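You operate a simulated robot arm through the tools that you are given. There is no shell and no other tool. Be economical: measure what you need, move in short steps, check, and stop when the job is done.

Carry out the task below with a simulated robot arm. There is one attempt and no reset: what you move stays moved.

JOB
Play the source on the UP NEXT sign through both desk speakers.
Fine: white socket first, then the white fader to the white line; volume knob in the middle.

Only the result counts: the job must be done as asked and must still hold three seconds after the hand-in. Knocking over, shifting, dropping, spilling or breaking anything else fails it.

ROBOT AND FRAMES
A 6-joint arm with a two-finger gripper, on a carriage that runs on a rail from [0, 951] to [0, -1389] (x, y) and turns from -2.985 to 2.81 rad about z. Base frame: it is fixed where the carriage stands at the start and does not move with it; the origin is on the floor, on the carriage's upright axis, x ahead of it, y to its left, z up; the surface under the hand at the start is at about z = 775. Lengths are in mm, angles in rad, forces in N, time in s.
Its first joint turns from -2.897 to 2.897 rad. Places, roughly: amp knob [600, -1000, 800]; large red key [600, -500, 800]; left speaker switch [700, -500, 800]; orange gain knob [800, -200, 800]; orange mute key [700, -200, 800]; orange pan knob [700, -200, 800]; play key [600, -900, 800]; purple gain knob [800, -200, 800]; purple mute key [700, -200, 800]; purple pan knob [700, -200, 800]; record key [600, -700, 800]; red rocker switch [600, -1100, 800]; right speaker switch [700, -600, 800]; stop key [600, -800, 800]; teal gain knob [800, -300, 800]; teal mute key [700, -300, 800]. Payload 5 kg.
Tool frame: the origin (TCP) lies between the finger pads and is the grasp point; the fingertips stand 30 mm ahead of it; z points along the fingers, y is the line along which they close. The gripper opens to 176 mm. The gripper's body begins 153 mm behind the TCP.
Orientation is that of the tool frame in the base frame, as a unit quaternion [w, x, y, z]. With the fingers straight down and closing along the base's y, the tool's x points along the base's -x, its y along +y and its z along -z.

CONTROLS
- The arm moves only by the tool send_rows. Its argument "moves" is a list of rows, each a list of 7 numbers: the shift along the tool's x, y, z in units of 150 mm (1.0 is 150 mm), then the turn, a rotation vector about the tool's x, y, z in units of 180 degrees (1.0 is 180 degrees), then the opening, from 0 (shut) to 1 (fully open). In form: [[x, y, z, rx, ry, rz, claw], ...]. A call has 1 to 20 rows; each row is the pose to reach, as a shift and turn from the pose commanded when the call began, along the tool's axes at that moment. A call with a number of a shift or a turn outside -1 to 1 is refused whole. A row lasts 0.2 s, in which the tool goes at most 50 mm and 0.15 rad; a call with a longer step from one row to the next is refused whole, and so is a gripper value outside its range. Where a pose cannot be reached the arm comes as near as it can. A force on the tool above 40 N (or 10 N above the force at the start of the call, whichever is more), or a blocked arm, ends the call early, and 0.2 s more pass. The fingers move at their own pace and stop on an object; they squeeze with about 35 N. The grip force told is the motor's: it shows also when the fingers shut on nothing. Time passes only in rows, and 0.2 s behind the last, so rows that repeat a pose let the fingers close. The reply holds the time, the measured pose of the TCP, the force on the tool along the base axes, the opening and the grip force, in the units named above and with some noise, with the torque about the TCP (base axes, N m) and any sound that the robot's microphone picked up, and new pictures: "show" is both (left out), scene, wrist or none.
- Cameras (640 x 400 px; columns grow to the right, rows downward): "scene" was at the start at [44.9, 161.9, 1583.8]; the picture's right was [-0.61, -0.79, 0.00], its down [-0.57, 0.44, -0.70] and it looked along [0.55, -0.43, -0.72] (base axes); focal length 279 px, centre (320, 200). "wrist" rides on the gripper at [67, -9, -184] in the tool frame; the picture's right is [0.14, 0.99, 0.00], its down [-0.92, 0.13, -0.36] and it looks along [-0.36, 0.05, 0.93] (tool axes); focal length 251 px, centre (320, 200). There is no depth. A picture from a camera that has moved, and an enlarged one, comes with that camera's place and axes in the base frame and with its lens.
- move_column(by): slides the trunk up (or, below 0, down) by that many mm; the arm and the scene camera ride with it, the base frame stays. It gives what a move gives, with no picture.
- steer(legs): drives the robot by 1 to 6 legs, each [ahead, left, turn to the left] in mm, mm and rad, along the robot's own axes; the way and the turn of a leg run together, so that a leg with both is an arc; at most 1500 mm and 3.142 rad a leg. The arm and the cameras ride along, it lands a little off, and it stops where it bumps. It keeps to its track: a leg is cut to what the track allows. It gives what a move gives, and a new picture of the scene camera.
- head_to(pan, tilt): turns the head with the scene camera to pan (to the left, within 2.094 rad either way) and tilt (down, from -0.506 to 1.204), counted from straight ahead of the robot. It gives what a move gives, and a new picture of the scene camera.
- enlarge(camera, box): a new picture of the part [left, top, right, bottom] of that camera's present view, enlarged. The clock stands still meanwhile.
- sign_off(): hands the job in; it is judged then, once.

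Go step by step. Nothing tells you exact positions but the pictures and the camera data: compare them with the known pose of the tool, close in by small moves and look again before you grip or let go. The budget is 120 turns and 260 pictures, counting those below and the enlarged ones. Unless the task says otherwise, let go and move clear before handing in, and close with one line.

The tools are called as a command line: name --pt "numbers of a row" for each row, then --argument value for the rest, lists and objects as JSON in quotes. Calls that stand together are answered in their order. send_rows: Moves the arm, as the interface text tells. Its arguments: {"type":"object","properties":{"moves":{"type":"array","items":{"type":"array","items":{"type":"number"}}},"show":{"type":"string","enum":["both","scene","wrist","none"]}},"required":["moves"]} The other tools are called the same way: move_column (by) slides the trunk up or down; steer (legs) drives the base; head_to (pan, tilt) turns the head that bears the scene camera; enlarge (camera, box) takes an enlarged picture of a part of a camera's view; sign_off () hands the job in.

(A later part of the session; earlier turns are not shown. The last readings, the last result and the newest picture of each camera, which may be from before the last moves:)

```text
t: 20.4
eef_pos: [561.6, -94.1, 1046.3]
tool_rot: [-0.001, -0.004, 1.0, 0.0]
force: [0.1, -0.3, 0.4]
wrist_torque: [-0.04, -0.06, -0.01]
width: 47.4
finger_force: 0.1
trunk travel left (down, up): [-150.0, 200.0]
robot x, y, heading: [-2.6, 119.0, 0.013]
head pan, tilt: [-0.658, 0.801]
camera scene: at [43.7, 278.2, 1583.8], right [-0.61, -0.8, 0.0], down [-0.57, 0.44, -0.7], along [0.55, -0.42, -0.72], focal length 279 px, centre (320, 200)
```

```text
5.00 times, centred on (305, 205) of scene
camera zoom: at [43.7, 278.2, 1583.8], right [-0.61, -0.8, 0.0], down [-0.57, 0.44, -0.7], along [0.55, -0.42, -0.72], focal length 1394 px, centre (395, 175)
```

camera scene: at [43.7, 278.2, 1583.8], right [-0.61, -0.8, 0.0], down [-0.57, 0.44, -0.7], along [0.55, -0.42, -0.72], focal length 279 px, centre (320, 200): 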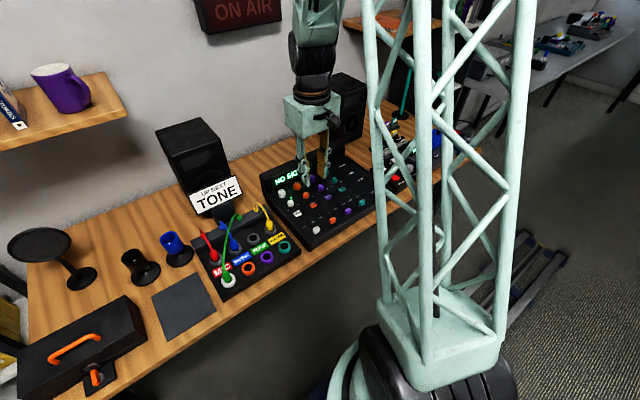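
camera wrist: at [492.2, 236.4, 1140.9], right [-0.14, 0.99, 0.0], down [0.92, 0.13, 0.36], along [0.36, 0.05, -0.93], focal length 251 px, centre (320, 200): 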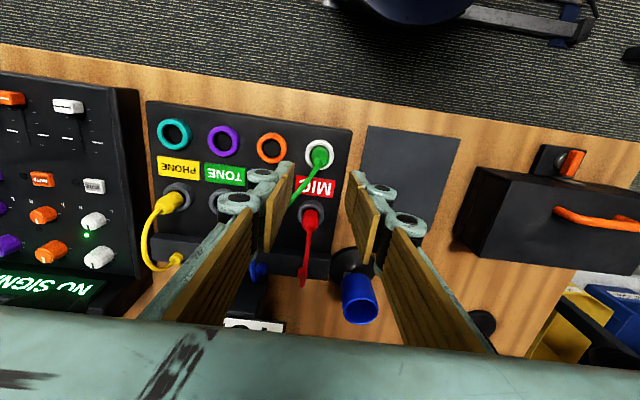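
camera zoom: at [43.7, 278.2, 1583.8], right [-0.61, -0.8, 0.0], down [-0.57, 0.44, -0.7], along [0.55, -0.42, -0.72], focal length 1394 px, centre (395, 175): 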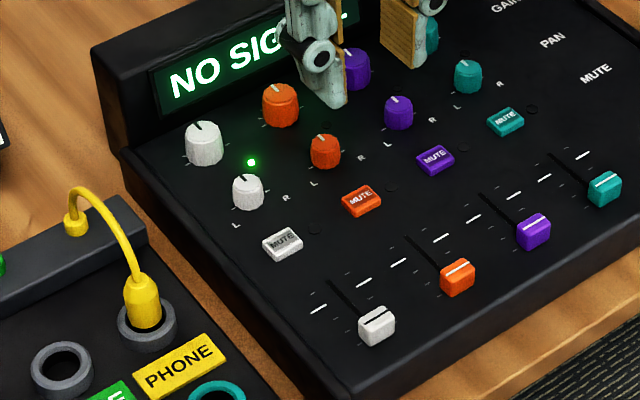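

White pan and gain are centred. The white fader cap is at about (545, -91) and the bright tick about 46 mm further out along +x. I'll descend over the cap.

send_rows --pt "0.05 0.017 0.3 0 0 0 0.28" --pt "0.11 0.017 0.6 0 0 0 0.28" --pt "0.11 0.017 0.9 0 0 0 0.28" --pt "0.11 0.017 1.0 0 0 0 0.28" --pt "0.11 0.017 1.0 0 0 0 0.28"

enlarge --camera "wrist" --box '[220, 80, 420, 230]'

enlarge --camera "scene" --box '[265, 165, 345, 245]'

```text
t: 21.6
eef_pos: [545.8, -93.6, 896.4]
tool_rot: [0.0, -0.004, 1.0, 0.0]
force: [0.8, -0.1, 0.4]
wrist_torque: [0.04, 0.06, -0.02]
width: 49.5
finger_force: 0.1
trunk travel left (down, up): [-150.0, 200.0]
robot x, y, heading: [1.6, 115.6, 0.005]
head pan, tilt: [-0.658, 0.801]
camera scene: at [44.2, 278.1, 1583.9], right [-0.61, -0.8, 0.0], down [-0.57, 0.44, -0.7], along [0.55, -0.42, -0.72], focal length 279 px, centre (320, 200)
camera wrist: at [479.0, -102.7, 1082.2], right [-0.15, 0.99, 0.0], down [0.92, 0.14, 0.36], along [0.36, 0.05, -0.93], focal length 251 px, centre (320, 200)
```

scene: 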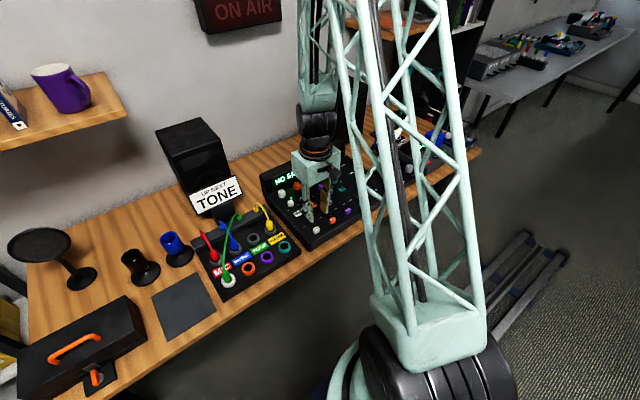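
wrist: 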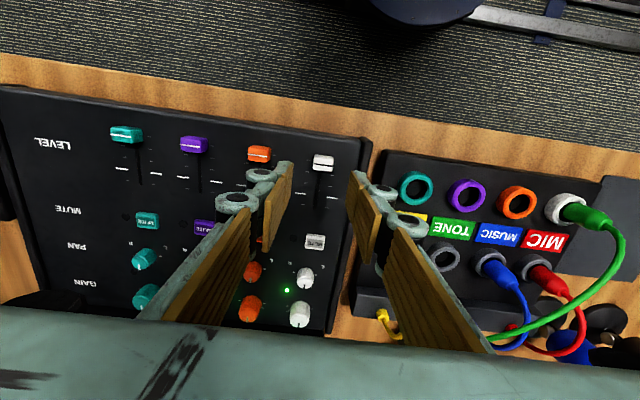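

```text
2.67 times, centred on (320, 155) of wrist
camera zoom: at [479.0, -102.7, 1082.2], right [-0.15, 0.99, 0.0], down [0.92, 0.14, 0.36], along [0.36, 0.05, -0.93], focal length 670 px, centre (320, 320)
```

zoom: 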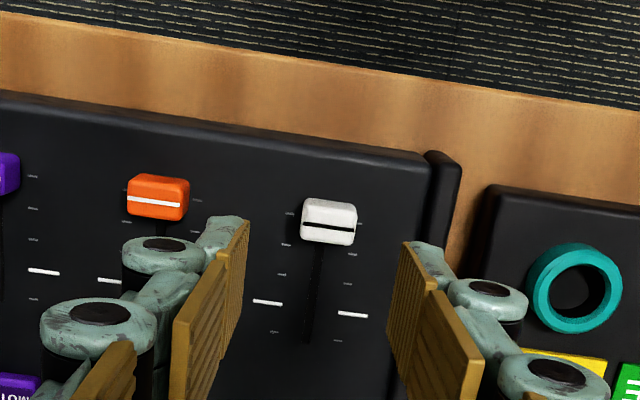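

```text
5.00 times, centred on (305, 205) of scene
camera zoom: at [44.2, 278.1, 1583.9], right [-0.61, -0.8, 0.0], down [-0.57, 0.44, -0.7], along [0.55, -0.42, -0.72], focal length 1394 px, centre (395, 175)
```

zoom: 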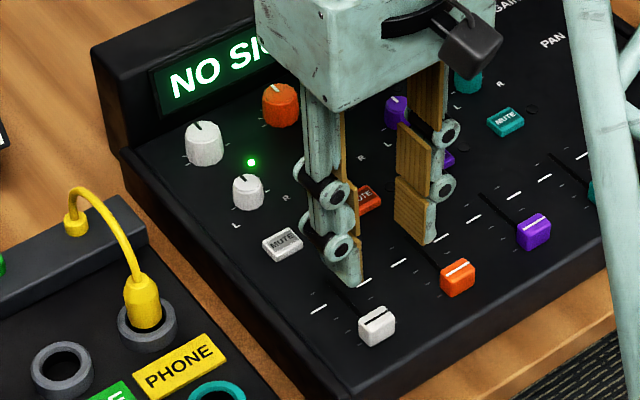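

The cap top is at about (546, -89.5, 787). I'll shift 4 mm left and descend so the tips straddle the cap.

send_rows --pt "0 0.027 0.2 0 0 0 0.28" --pt "0 0.027 0.4 0 0 0 0.28" --pt "0 0.027 0.5 0 0 0 0.28" --pt "0 0.027 0.55 0 0 0 0.28" --pt "0 0.027 0.55 0 0 0 0.28"

enlarge --camera "wrist" --box '[220, 80, 420, 230]'

enlarge --camera "scene" --box '[275, 180, 345, 240]'

```text
t: 22.8
eef_pos: [543.4, -87.8, 814.3]
tool_rot: [0.0, -0.004, 1.0, 0.0]
force: [-0.3, -0.4, -0.3]
wrist_torque: [-0.03, -0.01, -0.04]
width: 49.4
finger_force: 0.2
trunk travel left (down, up): [-150.0, 200.0]
robot x, y, heading: [-2.5, 117.4, 0.005]
head pan, tilt: [-0.658, 0.801]
camera scene: at [43.7, 278.1, 1583.9], right [-0.61, -0.8, 0.0], down [-0.57, 0.44, -0.7], along [0.55, -0.42, -0.72], focal length 279 px, centre (320, 200)
camera wrist: at [476.8, -97.8, 999.9], right [-0.15, 0.99, 0.0], down [0.92, 0.14, 0.36], along [0.36, 0.05, -0.93], focal length 251 px, centre (320, 200)
```

scene: 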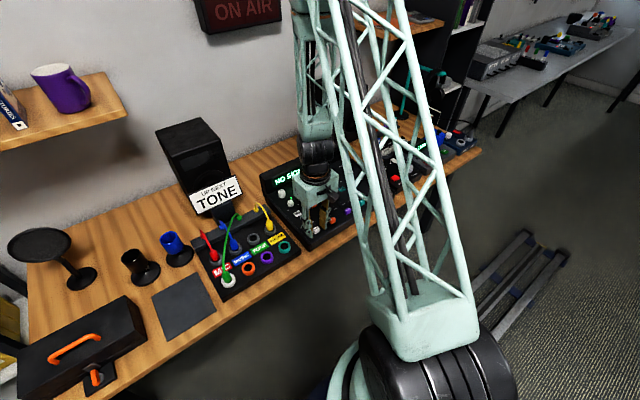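
wrist: 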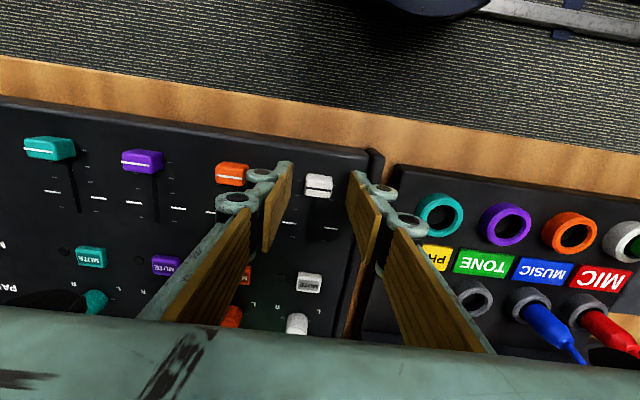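

```text
2.67 times, centred on (320, 155) of wrist
camera zoom: at [476.8, -97.8, 999.9], right [-0.15, 0.99, 0.0], down [0.92, 0.14, 0.36], along [0.36, 0.05, -0.93], focal length 670 px, centre (320, 320)
```

zoom: 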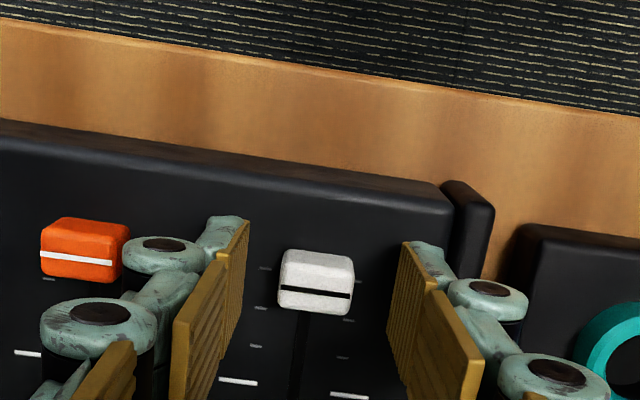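

```text
6.67 times, centred on (310, 210) of scene
camera zoom: at [43.7, 278.1, 1583.9], right [-0.61, -0.8, 0.0], down [-0.57, 0.44, -0.7], along [0.55, -0.42, -0.72], focal length 1858 px, centre (387, 133)
```

zoom: 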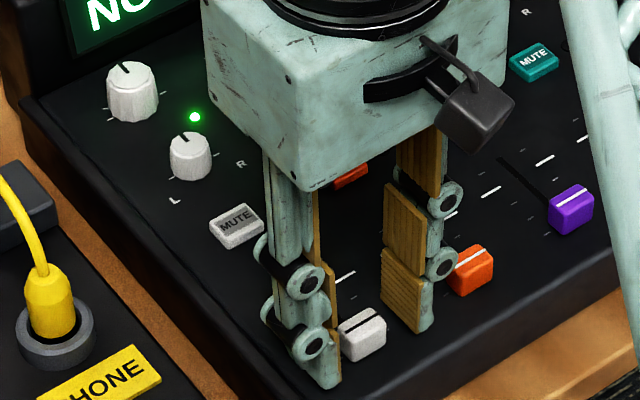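

Well aligned. I'll lower another 6 mm and close on the cap.

send_rows --pt "-0.01 -0.006 0.02 0 0 0 0.28" --pt "-0.01 -0.006 0.04 0 0 0 0.2" --pt "-0.01 -0.006 0.04 0 0 0 0.12" --pt "-0.01 -0.006 0.04 0 0 0 0.1" --pt "-0.01 -0.006 0.04 0 0 0 0.1"

enlarge --camera "wrist" --box '[220, 80, 420, 230]'

enlarge --camera "scene" --box '[275, 180, 345, 240]'

```text
t: 24.0
eef_pos: [546.1, -89.6, 808.0]
tool_rot: [0.001, -0.003, 1.0, 0.0]
force: [-0.2, -6.2, -6.2]
wrist_torque: [-0.15, -0.08, -0.43]
width: 23.1
finger_force: 44.9
trunk travel left (down, up): [-150.0, 200.0]
robot x, y, heading: [0.7, 114.8, 0.006]
head pan, tilt: [-0.658, 0.801]
camera scene: at [43.9, 277.7, 1583.8], right [-0.61, -0.8, 0.0], down [-0.57, 0.44, -0.7], along [0.55, -0.42, -0.72], focal length 279 px, centre (320, 200)
camera wrist: at [479.3, -99.0, 993.3], right [-0.15, 0.99, 0.0], down [0.92, 0.14, 0.36], along [0.36, 0.05, -0.93], focal length 251 px, centre (320, 200)
```

scene: 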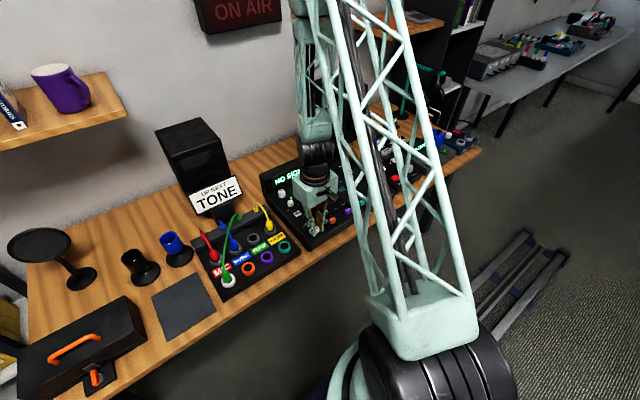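
wrist: 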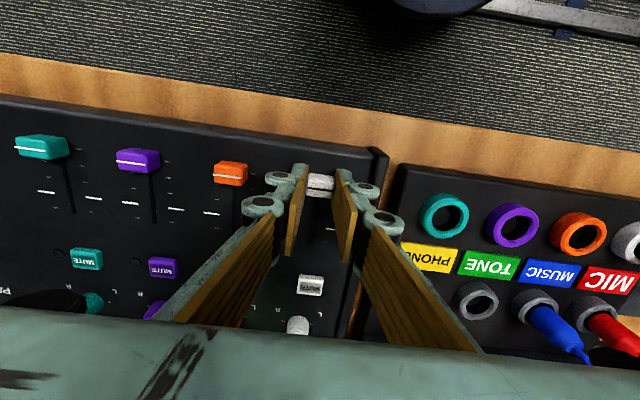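

```text
2.67 times, centred on (320, 155) of wrist
camera zoom: at [479.3, -99.0, 993.3], right [-0.15, 0.99, 0.0], down [0.92, 0.14, 0.36], along [0.36, 0.05, -0.93], focal length 670 px, centre (320, 320)
```

zoom: 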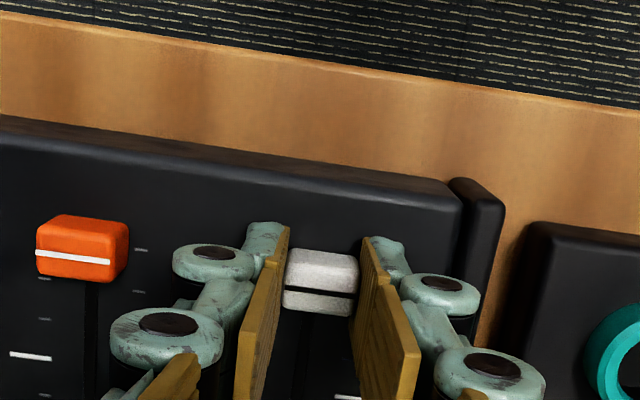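

```text
6.67 times, centred on (310, 210) of scene
camera zoom: at [43.9, 277.7, 1583.8], right [-0.61, -0.8, 0.0], down [-0.57, 0.44, -0.7], along [0.55, -0.42, -0.72], focal length 1858 px, centre (387, 133)
```

zoom: 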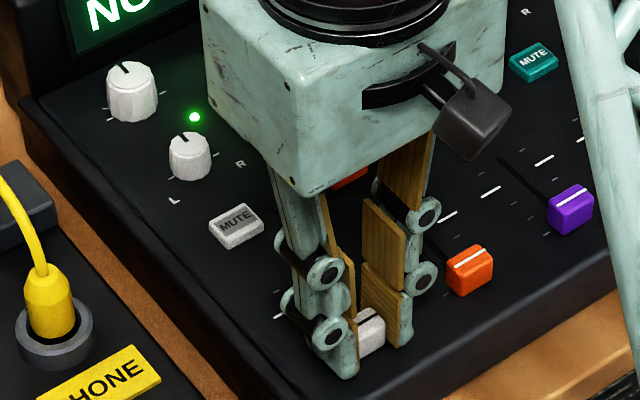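

The cap is held. I'll slide it about 36 mm toward the line in small steps, then look.

send_rows --pt "-0.05 0 0 0 0 0 0.1" --pt "-0.1 0 0 0 0 0 0.1" --pt "-0.15 0 0 0 0 0 0.1" --pt "-0.2 0 0 0 0 0 0.1" --pt "-0.24 0 0 0 0 0 0.1" --pt "-0.24 0 0 0 0 0 0.1"

enlarge --camera "wrist" --box '[260, 130, 380, 220]'

enlarge --camera "scene" --box '[275, 180, 345, 240]'

```text
t: 25.4
eef_pos: [583.2, -89.0, 808.9]
tool_rot: [0.001, -0.004, 1.0, 0.0]
force: [-0.1, -15.8, 3.7]
wrist_torque: [-0.42, 0.49, -0.32]
width: 23.2
finger_force: 44.9
trunk travel left (down, up): [-150.0, 200.0]
robot x, y, heading: [-1.5, 116.5, 0.01]
head pan, tilt: [-0.658, 0.801]
camera scene: at [43.7, 277.4, 1584.0], right [-0.61, -0.8, 0.0], down [-0.57, 0.44, -0.7], along [0.55, -0.42, -0.72], focal length 279 px, centre (320, 200)
camera wrist: at [515.4, -98.9, 993.2], right [-0.15, 0.99, 0.0], down [0.92, 0.14, 0.36], along [0.36, 0.05, -0.93], focal length 251 px, centre (320, 200)
```

scene: 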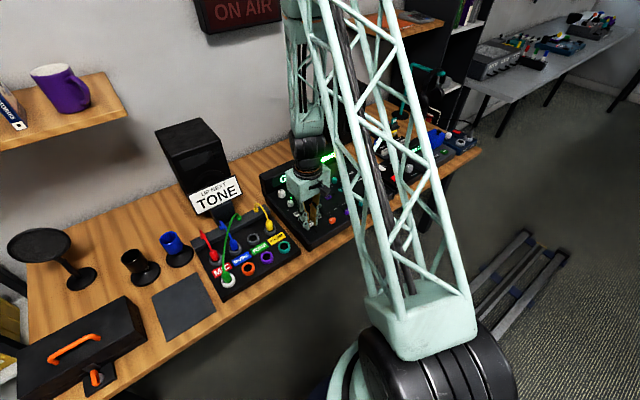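
wrist: 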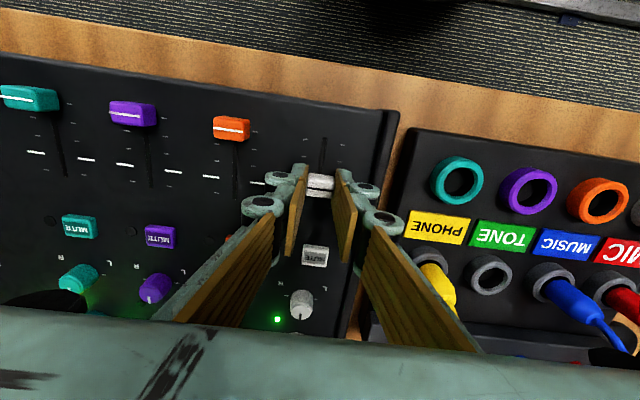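

```text
4.44 times, centred on (320, 175) of wrist
camera zoom: at [515.4, -98.9, 993.2], right [-0.15, 0.99, 0.0], down [0.92, 0.14, 0.36], along [0.36, 0.05, -0.93], focal length 1118 px, centre (320, 311)
```

zoom: 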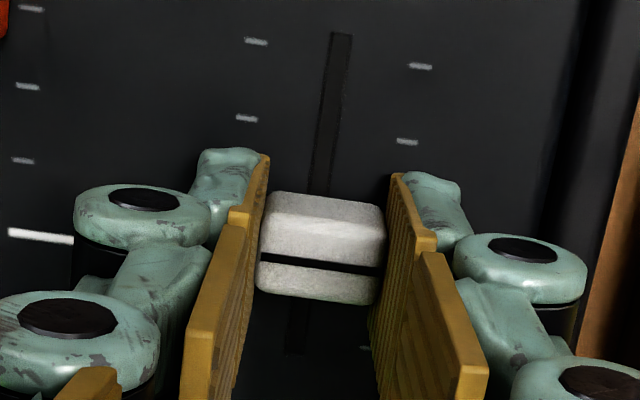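

```text
6.67 times, centred on (310, 210) of scene
camera zoom: at [43.7, 277.4, 1584.0], right [-0.61, -0.8, 0.0], down [-0.57, 0.44, -0.7], along [0.55, -0.42, -0.72], focal length 1858 px, centre (387, 133)
```

zoom: 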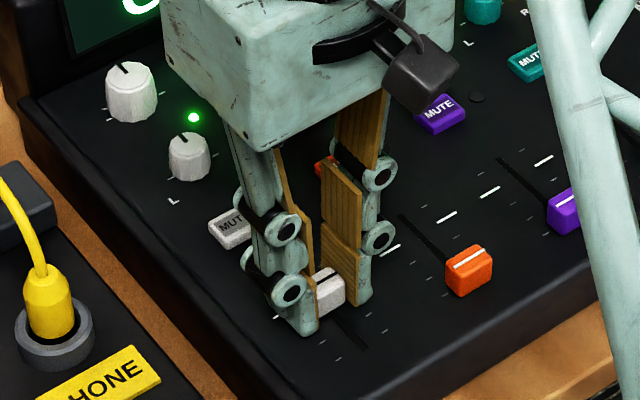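

The bright line is at x ≈ 592.8 and the cap's mark at about 584.7, so it needs about 8 mm more. I'll also ease 1 mm in y to relieve the side load.

send_rows --pt "-0.02 -0.006 0 0 0 0 0.1" --pt "-0.04 -0.008 0 0 0 0 0.1" --pt "-0.054 -0.008 0 0 0 0 0.1" --pt "-0.054 -0.008 0 0 0 0 0.1"

enlarge --camera "wrist" --box '[260, 130, 380, 220]'

enlarge --camera "scene" --box '[275, 180, 345, 240]'

```text
t: 26.4
eef_pos: [590.2, -88.8, 808.3]
tool_rot: [0.0, -0.004, 1.0, 0.0]
force: [0.9, 4.2, 6.2]
wrist_torque: [0.15, -0.22, -0.38]
width: 23.3
finger_force: 44.5
trunk travel left (down, up): [-150.0, 200.0]
robot x, y, heading: [-0.2, 115.5, 0.009]
head pan, tilt: [-0.658, 0.801]
camera scene: at [43.4, 278.5, 1583.8], right [-0.61, -0.8, 0.0], down [-0.57, 0.43, -0.7], along [0.55, -0.42, -0.72], focal length 279 px, centre (320, 200)
camera wrist: at [523.2, -99.1, 993.3], right [-0.15, 0.99, 0.0], down [0.92, 0.14, 0.36], along [0.36, 0.05, -0.93], focal length 251 px, centre (320, 200)
```

scene: 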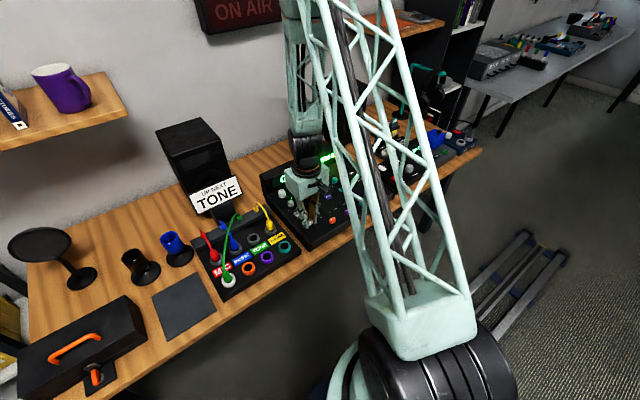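
wrist: 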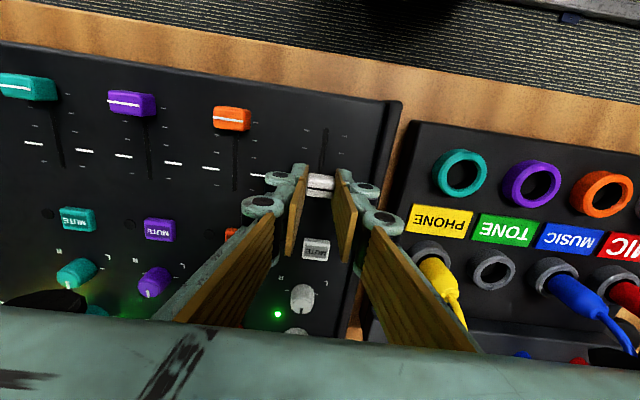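

```text
4.44 times, centred on (320, 175) of wrist
camera zoom: at [523.2, -99.1, 993.3], right [-0.15, 0.99, 0.0], down [0.92, 0.14, 0.36], along [0.36, 0.05, -0.93], focal length 1118 px, centre (320, 311)
```

zoom: 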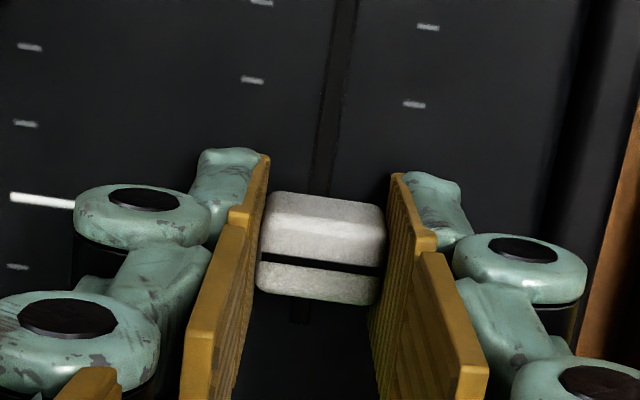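

```text
6.67 times, centred on (310, 210) of scene
camera zoom: at [43.4, 278.5, 1583.8], right [-0.61, -0.8, 0.0], down [-0.57, 0.43, -0.7], along [0.55, -0.42, -0.72], focal length 1858 px, centre (387, 133)
```

zoom: 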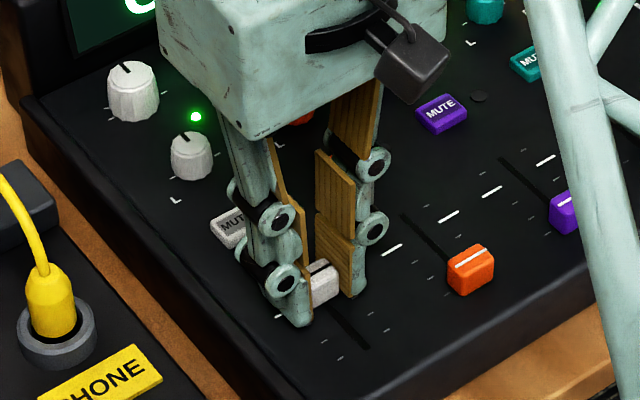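

Cap mark and line both compute to x ≈ 592.5. I'll release, rise and check.

send_rows --pt "0 0 0 0 0 0 0.2" --pt "0 0 0 0 0 0 0.28" --pt "0 0 0 0 0 0 0.28" --pt "0 0 -0.1 0 0 0 0.28" --pt "0 0 -0.35 0 0 0 0.28" --pt "0 0 -0.65 0 0 0 0.28" --pt "0 0 -0.95 0 0 0 0.28" --pt "0 0 -0.95 0 0 0 0.28"

enlarge --camera "wrist" --box '[260, 110, 380, 200]'

enlarge --camera "scene" --box '[255, 160, 345, 240]'

```text
t: 28.2
eef_pos: [590.0, -92.3, 952.2]
tool_rot: [0.0, -0.003, 1.0, 0.0]
force: [-0.6, 0.4, 0.5]
wrist_torque: [-0.05, -0.22, 0.02]
width: 49.4
finger_force: 0.2
trunk travel left (down, up): [-150.0, 200.0]
robot x, y, heading: [0.5, 113.8, 0.006]
head pan, tilt: [-0.658, 0.801]
camera scene: at [42.4, 278.4, 1583.8], right [-0.61, -0.8, 0.0], down [-0.57, 0.44, -0.7], along [0.55, -0.42, -0.72], focal length 279 px, centre (320, 200)
camera wrist: at [522.8, -101.2, 1137.5], right [-0.15, 0.99, 0.0], down [0.92, 0.14, 0.36], along [0.36, 0.05, -0.93], focal length 251 px, centre (320, 200)
```

scene: 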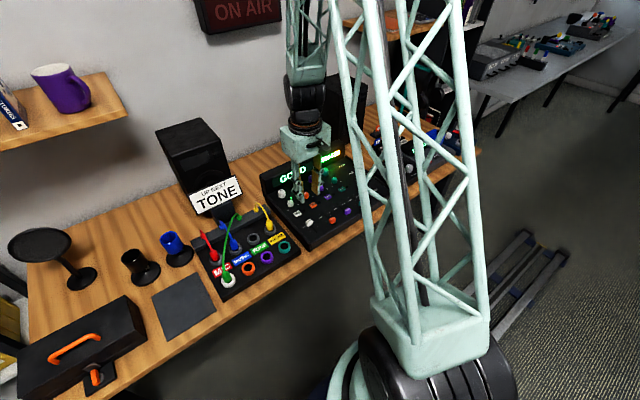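
wrist: 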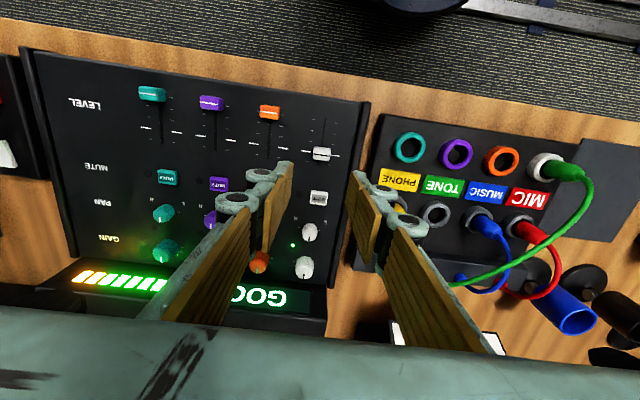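

```text
4.44 times, centred on (320, 155) of wrist
camera zoom: at [522.8, -101.2, 1137.5], right [-0.15, 0.99, 0.0], down [0.92, 0.14, 0.36], along [0.36, 0.05, -0.93], focal length 1118 px, centre (320, 400)
```

zoom: 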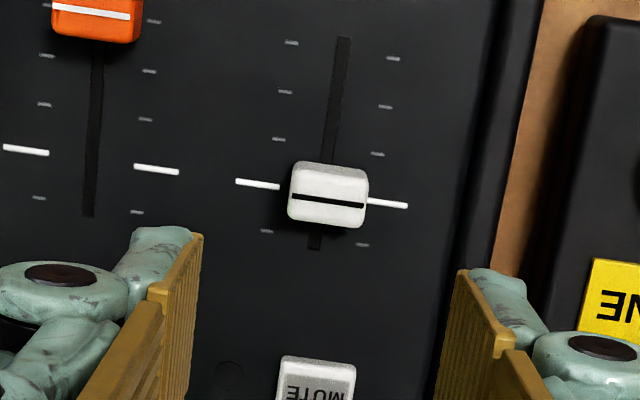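

```text
5.00 times, centred on (300, 200) of scene
camera zoom: at [42.4, 278.4, 1583.8], right [-0.61, -0.8, 0.0], down [-0.57, 0.44, -0.7], along [0.55, -0.42, -0.72], focal length 1394 px, centre (420, 200)
```

zoom: 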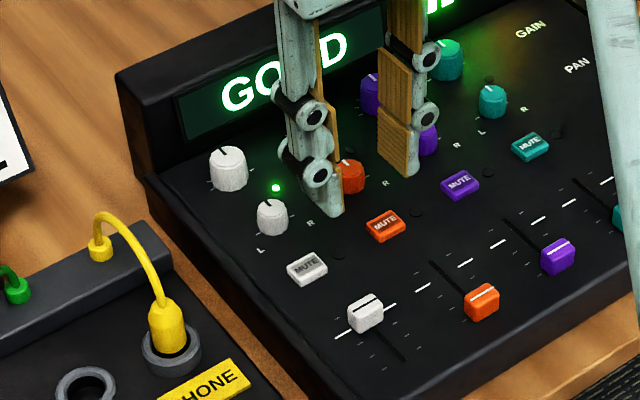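

The mixer now shows GOOD with a good level. Next is the monitor panel with the L/R switches and volume knob; I'll raise and drive right.

send_rows --pt "0 0 -0.3 0 0 0 0.28" --pt "0 0 -0.6 0 0 0 0.28" --pt "0 0 -0.6 0 0 0 0.28" --show "none"

steer --legs '[[0, -490, 0]]'

enlarge --camera "wrist" --box '[180, 60, 460, 240]'

enlarge --camera "scene" --box '[220, 130, 400, 270]'

```text
t: 29.0
eef_pos: [589.4, -88.8, 1040.8]
tool_rot: [0.001, -0.003, 1.0, 0.0]
force: [-2.4, 0.1, 0.6]
wrist_torque: [-0.05, -0.26, -0.02]
width: 49.5
finger_force: 0.1
trunk travel left (down, up): [-150.0, 200.0]
robot x, y, heading: [2.3, 114.0, 0.007]
head pan, tilt: [-0.658, 0.801]
```

```text
t: 32.0
eef_pos: [591.1, -576.5, 1040.5]
tool_rot: [0.0, -0.006, 1.0, 0.0]
force: [0.4, 0.3, -0.1]
wrist_torque: [-0.01, 0.01, 0.0]
width: 49.5
finger_force: 0.1
trunk travel left (down, up): [-150.0, 200.0]
robot x, y, heading: [-0.2, -376.0, 0.012]
head pan, tilt: [-0.658, 0.801]
camera scene: at [42.9, -212.1, 1583.8], right [-0.6, -0.8, 0.0], down [-0.57, 0.43, -0.7], along [0.56, -0.42, -0.72], focal length 279 px, centre (320, 200)
```

scene: 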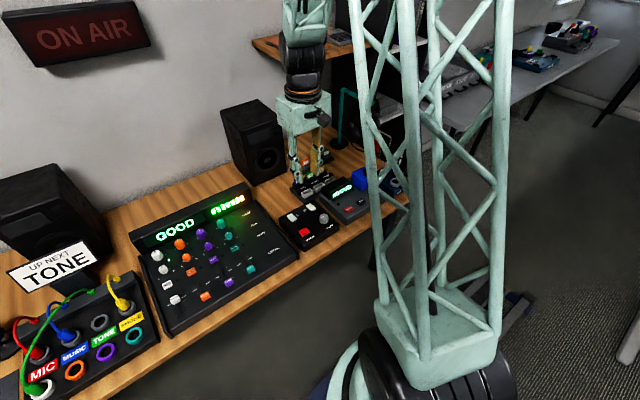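

```text
2.22 times, centred on (320, 150) of wrist
camera zoom: at [524.5, -586.4, 1225.6], right [-0.15, 0.99, 0.0], down [0.92, 0.14, 0.36], along [0.36, 0.05, -0.93], focal length 559 px, centre (320, 311)
```

zoom: 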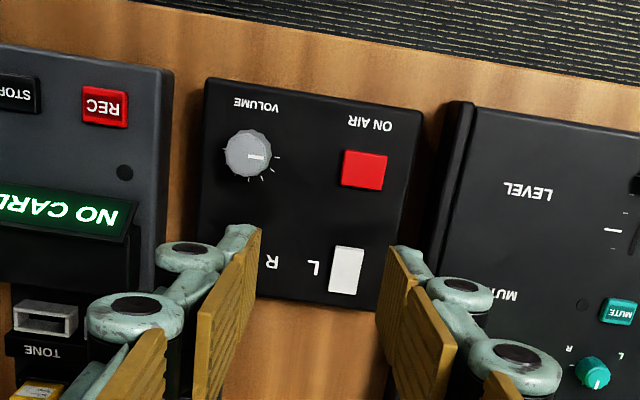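

```text
2.86 times, centred on (310, 200) of scene
camera zoom: at [42.9, -212.1, 1583.8], right [-0.6, -0.8, 0.0], down [-0.57, 0.43, -0.7], along [0.56, -0.42, -0.72], focal length 796 px, centre (349, 200)
```

zoom: 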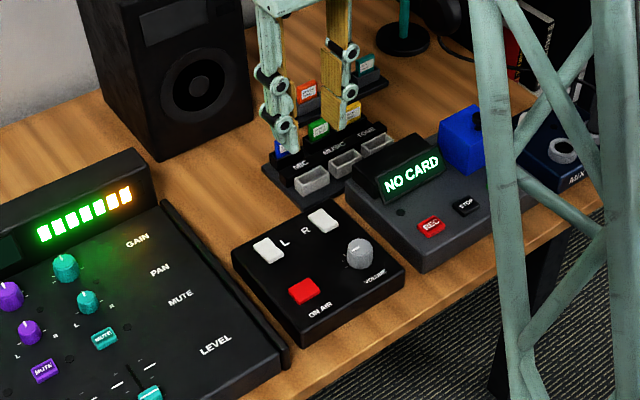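

I see the volume knob pointing to the operator's left, and the L and R rockers. I'll zoom in on details.

enlarge --camera "wrist" --box '[260, 100, 320, 150]'

enlarge --camera "scene" --box '[275, 190, 345, 250]'

enlarge --camera "wrist" --box '[265, 140, 355, 210]'

```text
8.00 times, centred on (290, 125) of wrist
camera zoom: at [524.5, -586.4, 1225.6], right [-0.15, 0.99, 0.0], down [0.92, 0.14, 0.36], along [0.36, 0.05, -0.93], focal length 2012 px, centre (560, 800)
```

zoom: 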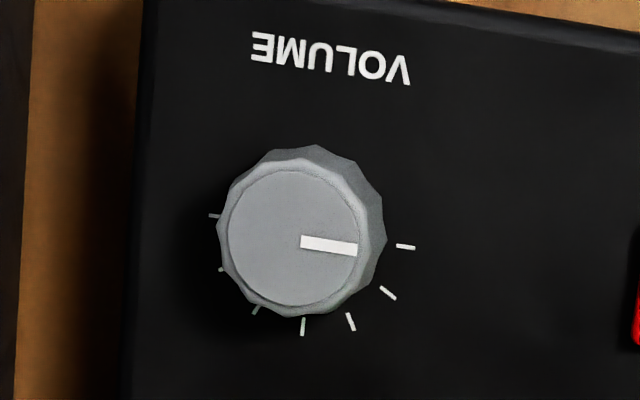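

```text
6.67 times, centred on (310, 220) of scene
camera zoom: at [42.9, -212.1, 1583.8], right [-0.6, -0.8, 0.0], down [-0.57, 0.43, -0.7], along [0.56, -0.42, -0.72], focal length 1858 px, centre (387, 67)
```

zoom: 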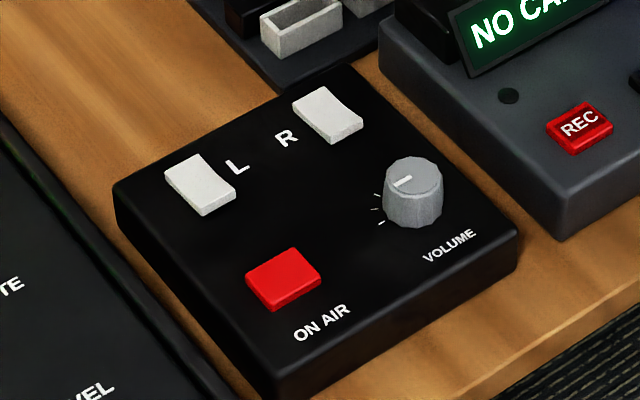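

```text
5.71 times, centred on (310, 175) of wrist
camera zoom: at [524.5, -586.4, 1225.6], right [-0.15, 0.99, 0.0], down [0.92, 0.14, 0.36], along [0.36, 0.05, -0.93], focal length 1437 px, centre (377, 343)
```

zoom: 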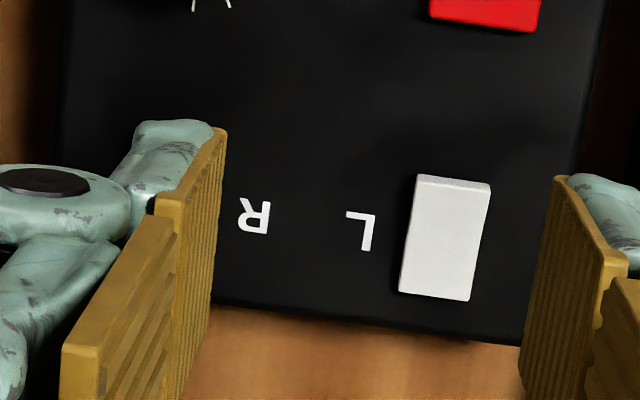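

The knob is at the first of seven ticks running from operator-left over the top to the right, so the middle tick is straight up (+x), a 90° clockwise turn. I'll move over the knob with the hand pre-turned -45°.

send_rows --pt "0.03 -0.09 0.2 0 0 -0.042 0.33" --pt "0.06 -0.18 0.4 0 0 -0.084 0.33" --pt "0.09 -0.27 0.6 0 0 -0.126 0.33" --pt "0.104 -0.34 0.8 0 0 -0.168 0.33" --pt "0.104 -0.37 0.9 0 0 -0.21 0.33" --pt "0.104 -0.37 0.9 0 0 -0.25 0.33" --pt "0.104 -0.37 0.9 0 0 -0.25 0.33"

enlarge --camera "wrist" --box '[220, 80, 420, 230]'

enlarge --camera "scene" --box '[270, 170, 370, 260]'

```text
t: 33.6
eef_pos: [575.4, -632.3, 905.3]
tool_rot: [0.0, -0.389, 0.921, 0.0]
force: [0.6, -0.5, 1.3]
wrist_torque: [0.02, 0.0, 0.03]
width: 58.3
finger_force: 0.1
trunk travel left (down, up): [-150.0, 200.0]
robot x, y, heading: [1.5, -373.5, 0.013]
head pan, tilt: [-0.658, 0.801]
camera scene: at [42.8, -212.1, 1583.9], right [-0.6, -0.8, 0.0], down [-0.57, 0.43, -0.7], along [0.56, -0.42, -0.72], focal length 279 px, centre (320, 200)
camera wrist: at [535.8, -686.0, 1090.3], right [-0.81, 0.59, 0.0], down [0.55, 0.75, 0.36], along [0.21, 0.29, -0.93], focal length 251 px, centre (320, 200)
```

scene: 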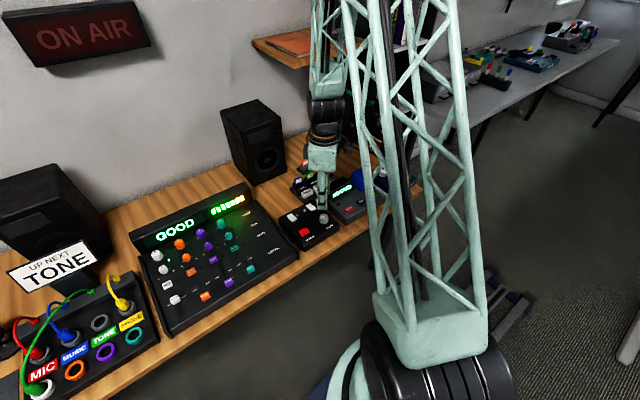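
wrist: 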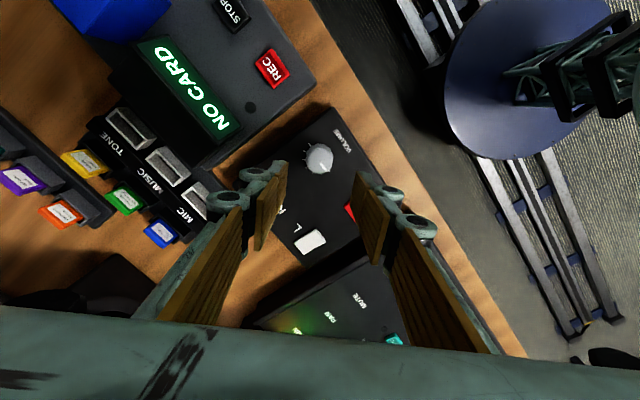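

```text
2.67 times, centred on (320, 155) of wrist
camera zoom: at [535.8, -686.0, 1090.3], right [-0.81, 0.59, 0.0], down [0.55, 0.75, 0.36], along [0.21, 0.29, -0.93], focal length 670 px, centre (320, 320)
```

zoom: 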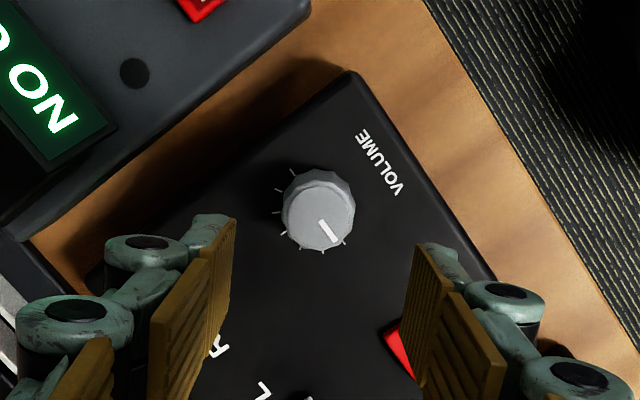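

```text
4.44 times, centred on (320, 215) of scene
camera zoom: at [42.8, -212.1, 1583.9], right [-0.6, -0.8, 0.0], down [-0.57, 0.43, -0.7], along [0.56, -0.42, -0.72], focal length 1239 px, centre (320, 133)
```

zoom: 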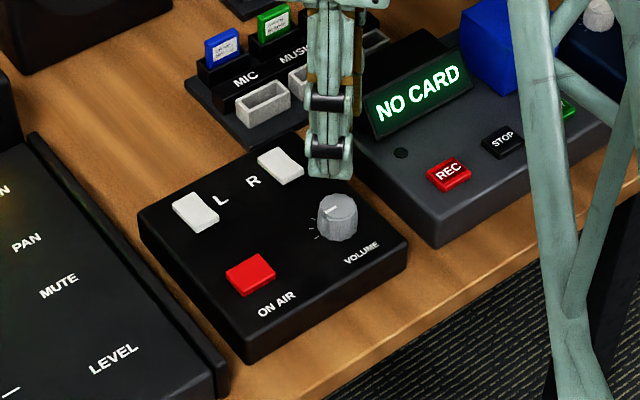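

The knob centre is about (574.5, -634), top z ≈ 797. I'll correct by 2 mm and descend around it.

send_rows --pt "0.012 -0.004 0.2 0 0 0 0.33" --pt "0.012 -0.004 0.4 0 0 0 0.33" --pt "0.012 -0.004 0.55 0 0 0 0.33" --pt "0.012 -0.004 0.635 0 0 0 0.33" --pt "0.012 -0.004 0.635 0 0 0 0.33"

enlarge --camera "wrist" --box '[220, 80, 420, 230]'

enlarge --camera "scene" --box '[270, 170, 370, 260]'

```text
t: 34.8
eef_pos: [575.2, -633.8, 809.1]
tool_rot: [0.0, -0.388, 0.922, 0.001]
force: [0.5, -0.4, -1.0]
wrist_torque: [-0.01, 0.01, -0.02]
width: 58.0
finger_force: 0.0
trunk travel left (down, up): [-150.0, 200.0]
robot x, y, heading: [2.4, -374.0, 0.011]
head pan, tilt: [-0.658, 0.801]
camera scene: at [43.0, -212.2, 1583.9], right [-0.6, -0.8, 0.0], down [-0.57, 0.43, -0.7], along [0.56, -0.42, -0.72], focal length 279 px, centre (320, 200)
camera wrist: at [535.7, -688.1, 994.7], right [-0.81, 0.59, 0.0], down [0.55, 0.75, 0.36], along [0.21, 0.29, -0.93], focal length 251 px, centre (320, 200)
```

scene: 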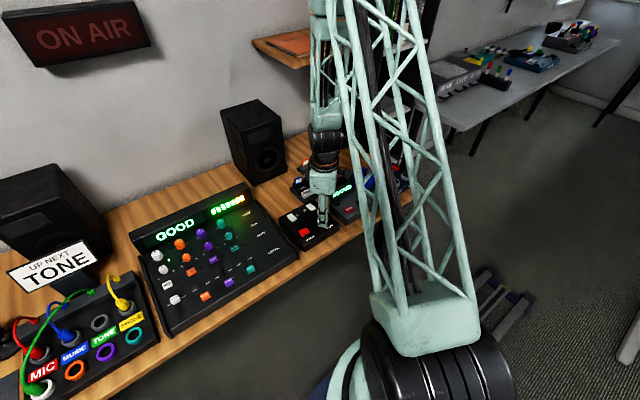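
wrist: 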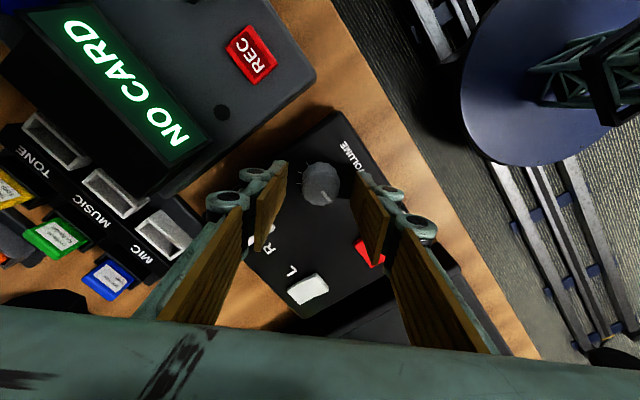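

```text
2.67 times, centred on (320, 155) of wrist
camera zoom: at [535.7, -688.1, 994.7], right [-0.81, 0.59, 0.0], down [0.55, 0.75, 0.36], along [0.21, 0.29, -0.93], focal length 670 px, centre (320, 320)
```

zoom: 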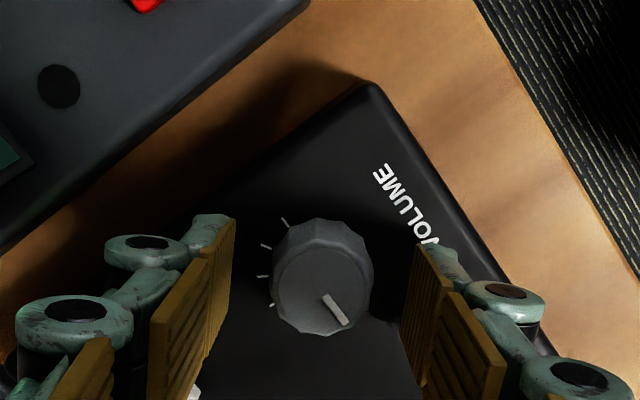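

```text
4.44 times, centred on (320, 215) of scene
camera zoom: at [43.0, -212.2, 1583.9], right [-0.6, -0.8, 0.0], down [-0.57, 0.43, -0.7], along [0.56, -0.42, -0.72], focal length 1239 px, centre (320, 133)
```

zoom: 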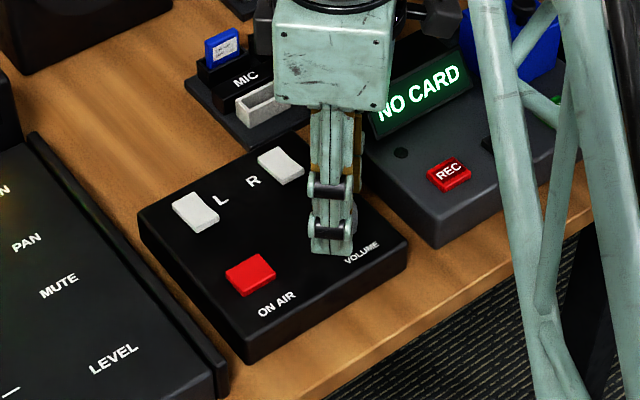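

Centred around the knob; I'll close.

send_rows --pt "0 0 0 0 0 0 0.2" --pt "0 0 0 0 0 0 0.12" --pt "0 0 0 0 0 0 0.12" --pt "0 0 0 0 0 0 0.12" --show "wrist"

enlarge --camera "wrist" --box '[260, 130, 380, 220]'

```text
t: 35.8
eef_pos: [576.2, -633.3, 809.2]
tool_rot: [0.0, -0.388, 0.922, 0.0]
force: [-1.6, 1.8, -2.3]
wrist_torque: [0.02, 0.05, -0.01]
width: 31.9
finger_force: 45.0
trunk travel left (down, up): [-150.0, 200.0]
robot x, y, heading: [-1.7, -375.5, 0.009]
head pan, tilt: [-0.658, 0.801]
camera wrist: at [535.4, -688.0, 994.7], right [-0.81, 0.59, 0.0], down [0.55, 0.75, 0.36], along [0.21, 0.29, -0.93], focal length 251 px, centre (320, 200)
```

wrist: 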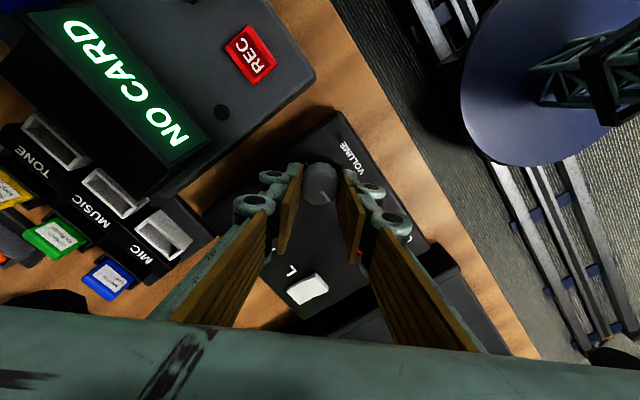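

```text
4.44 times, centred on (320, 175) of wrist
camera zoom: at [535.4, -688.0, 994.7], right [-0.81, 0.59, 0.0], down [0.55, 0.75, 0.36], along [0.21, 0.29, -0.93], focal length 1118 px, centre (320, 311)
```

zoom: 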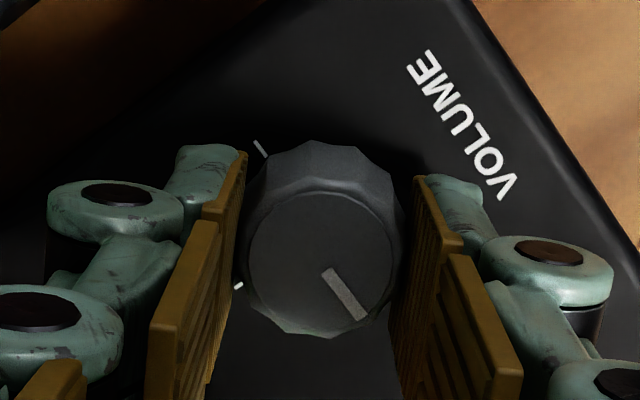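

The pointer lies along +y as expected. I'll turn 90° clockwise as seen from above.

send_rows --pt "0 0 0 0 0 0.042 0.12" --pt "0 0 0 0 0 0.084 0.12" --pt "0 0 0 0 0 0.126 0.12" --pt "0 0 0 0 0 0.168 0.12" --pt "0 0 0 0 0 0.21 0.12" --pt "0 0 0 0 0 0.252 0.12" --pt "0 0 0 0 0 0.294 0.12" --pt "0 0 0 0 0 0.336 0.12" --pt "0 0 0 0 0 0.378 0.12" --pt "0 0 0 0 0 0.42 0.12" --pt "0 0 0 0 0 0.462 0.12" --pt "0 0 0 0 0 0.5 0.12" --pt "0 0 0 0 0 0.5 0.12"

enlarge --camera "wrist" --box '[260, 130, 380, 220]'

```text
t: 38.6
eef_pos: [575.3, -634.8, 809.0]
tool_rot: [-0.001, 0.378, 0.926, 0.001]
force: [-6.9, -22.9, -20.1]
wrist_torque: [-0.62, 0.04, 0.05]
width: 31.8
finger_force: 44.6
trunk travel left (down, up): [-150.0, 200.0]
robot x, y, heading: [-1.7, -377.5, 0.011]
head pan, tilt: [-0.658, 0.801]
camera scene: at [43.4, -213.6, 1583.9], right [-0.6, -0.8, 0.0], down [-0.57, 0.43, -0.7], along [0.56, -0.42, -0.72], focal length 279 px, centre (320, 200)
camera wrist: at [521.2, -594.8, 995.0], right [0.59, 0.8, 0.0], down [0.75, -0.55, 0.36], along [0.29, -0.21, -0.93], focal length 251 px, centre (320, 200)
```

scene: 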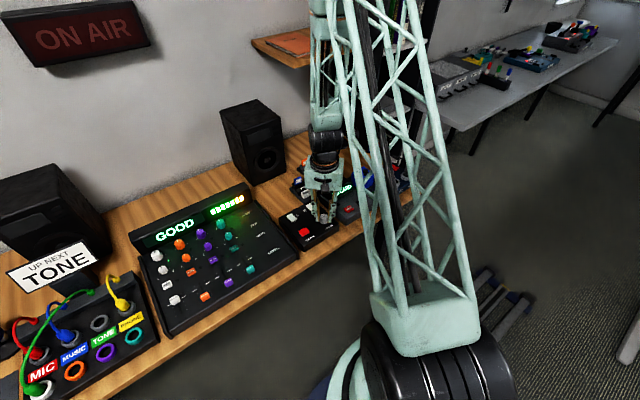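
wrist: 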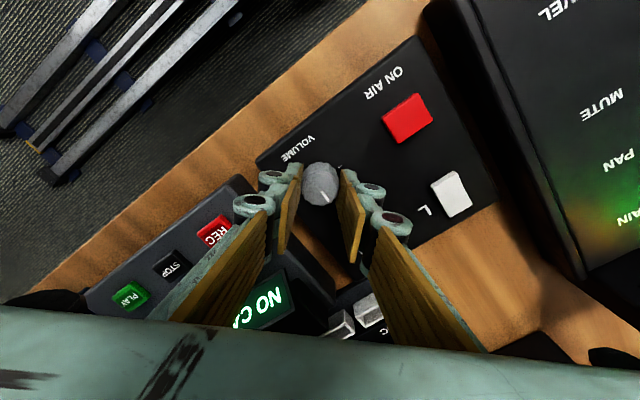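

```text
4.44 times, centred on (320, 175) of wrist
camera zoom: at [521.2, -594.8, 995.0], right [0.59, 0.8, 0.0], down [0.75, -0.55, 0.36], along [0.29, -0.21, -0.93], focal length 1118 px, centre (320, 311)
```

zoom: 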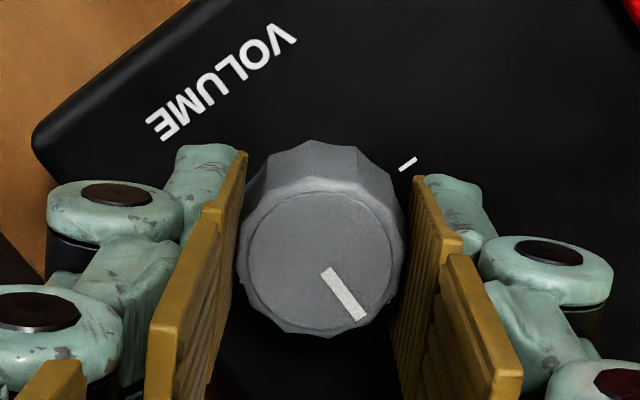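

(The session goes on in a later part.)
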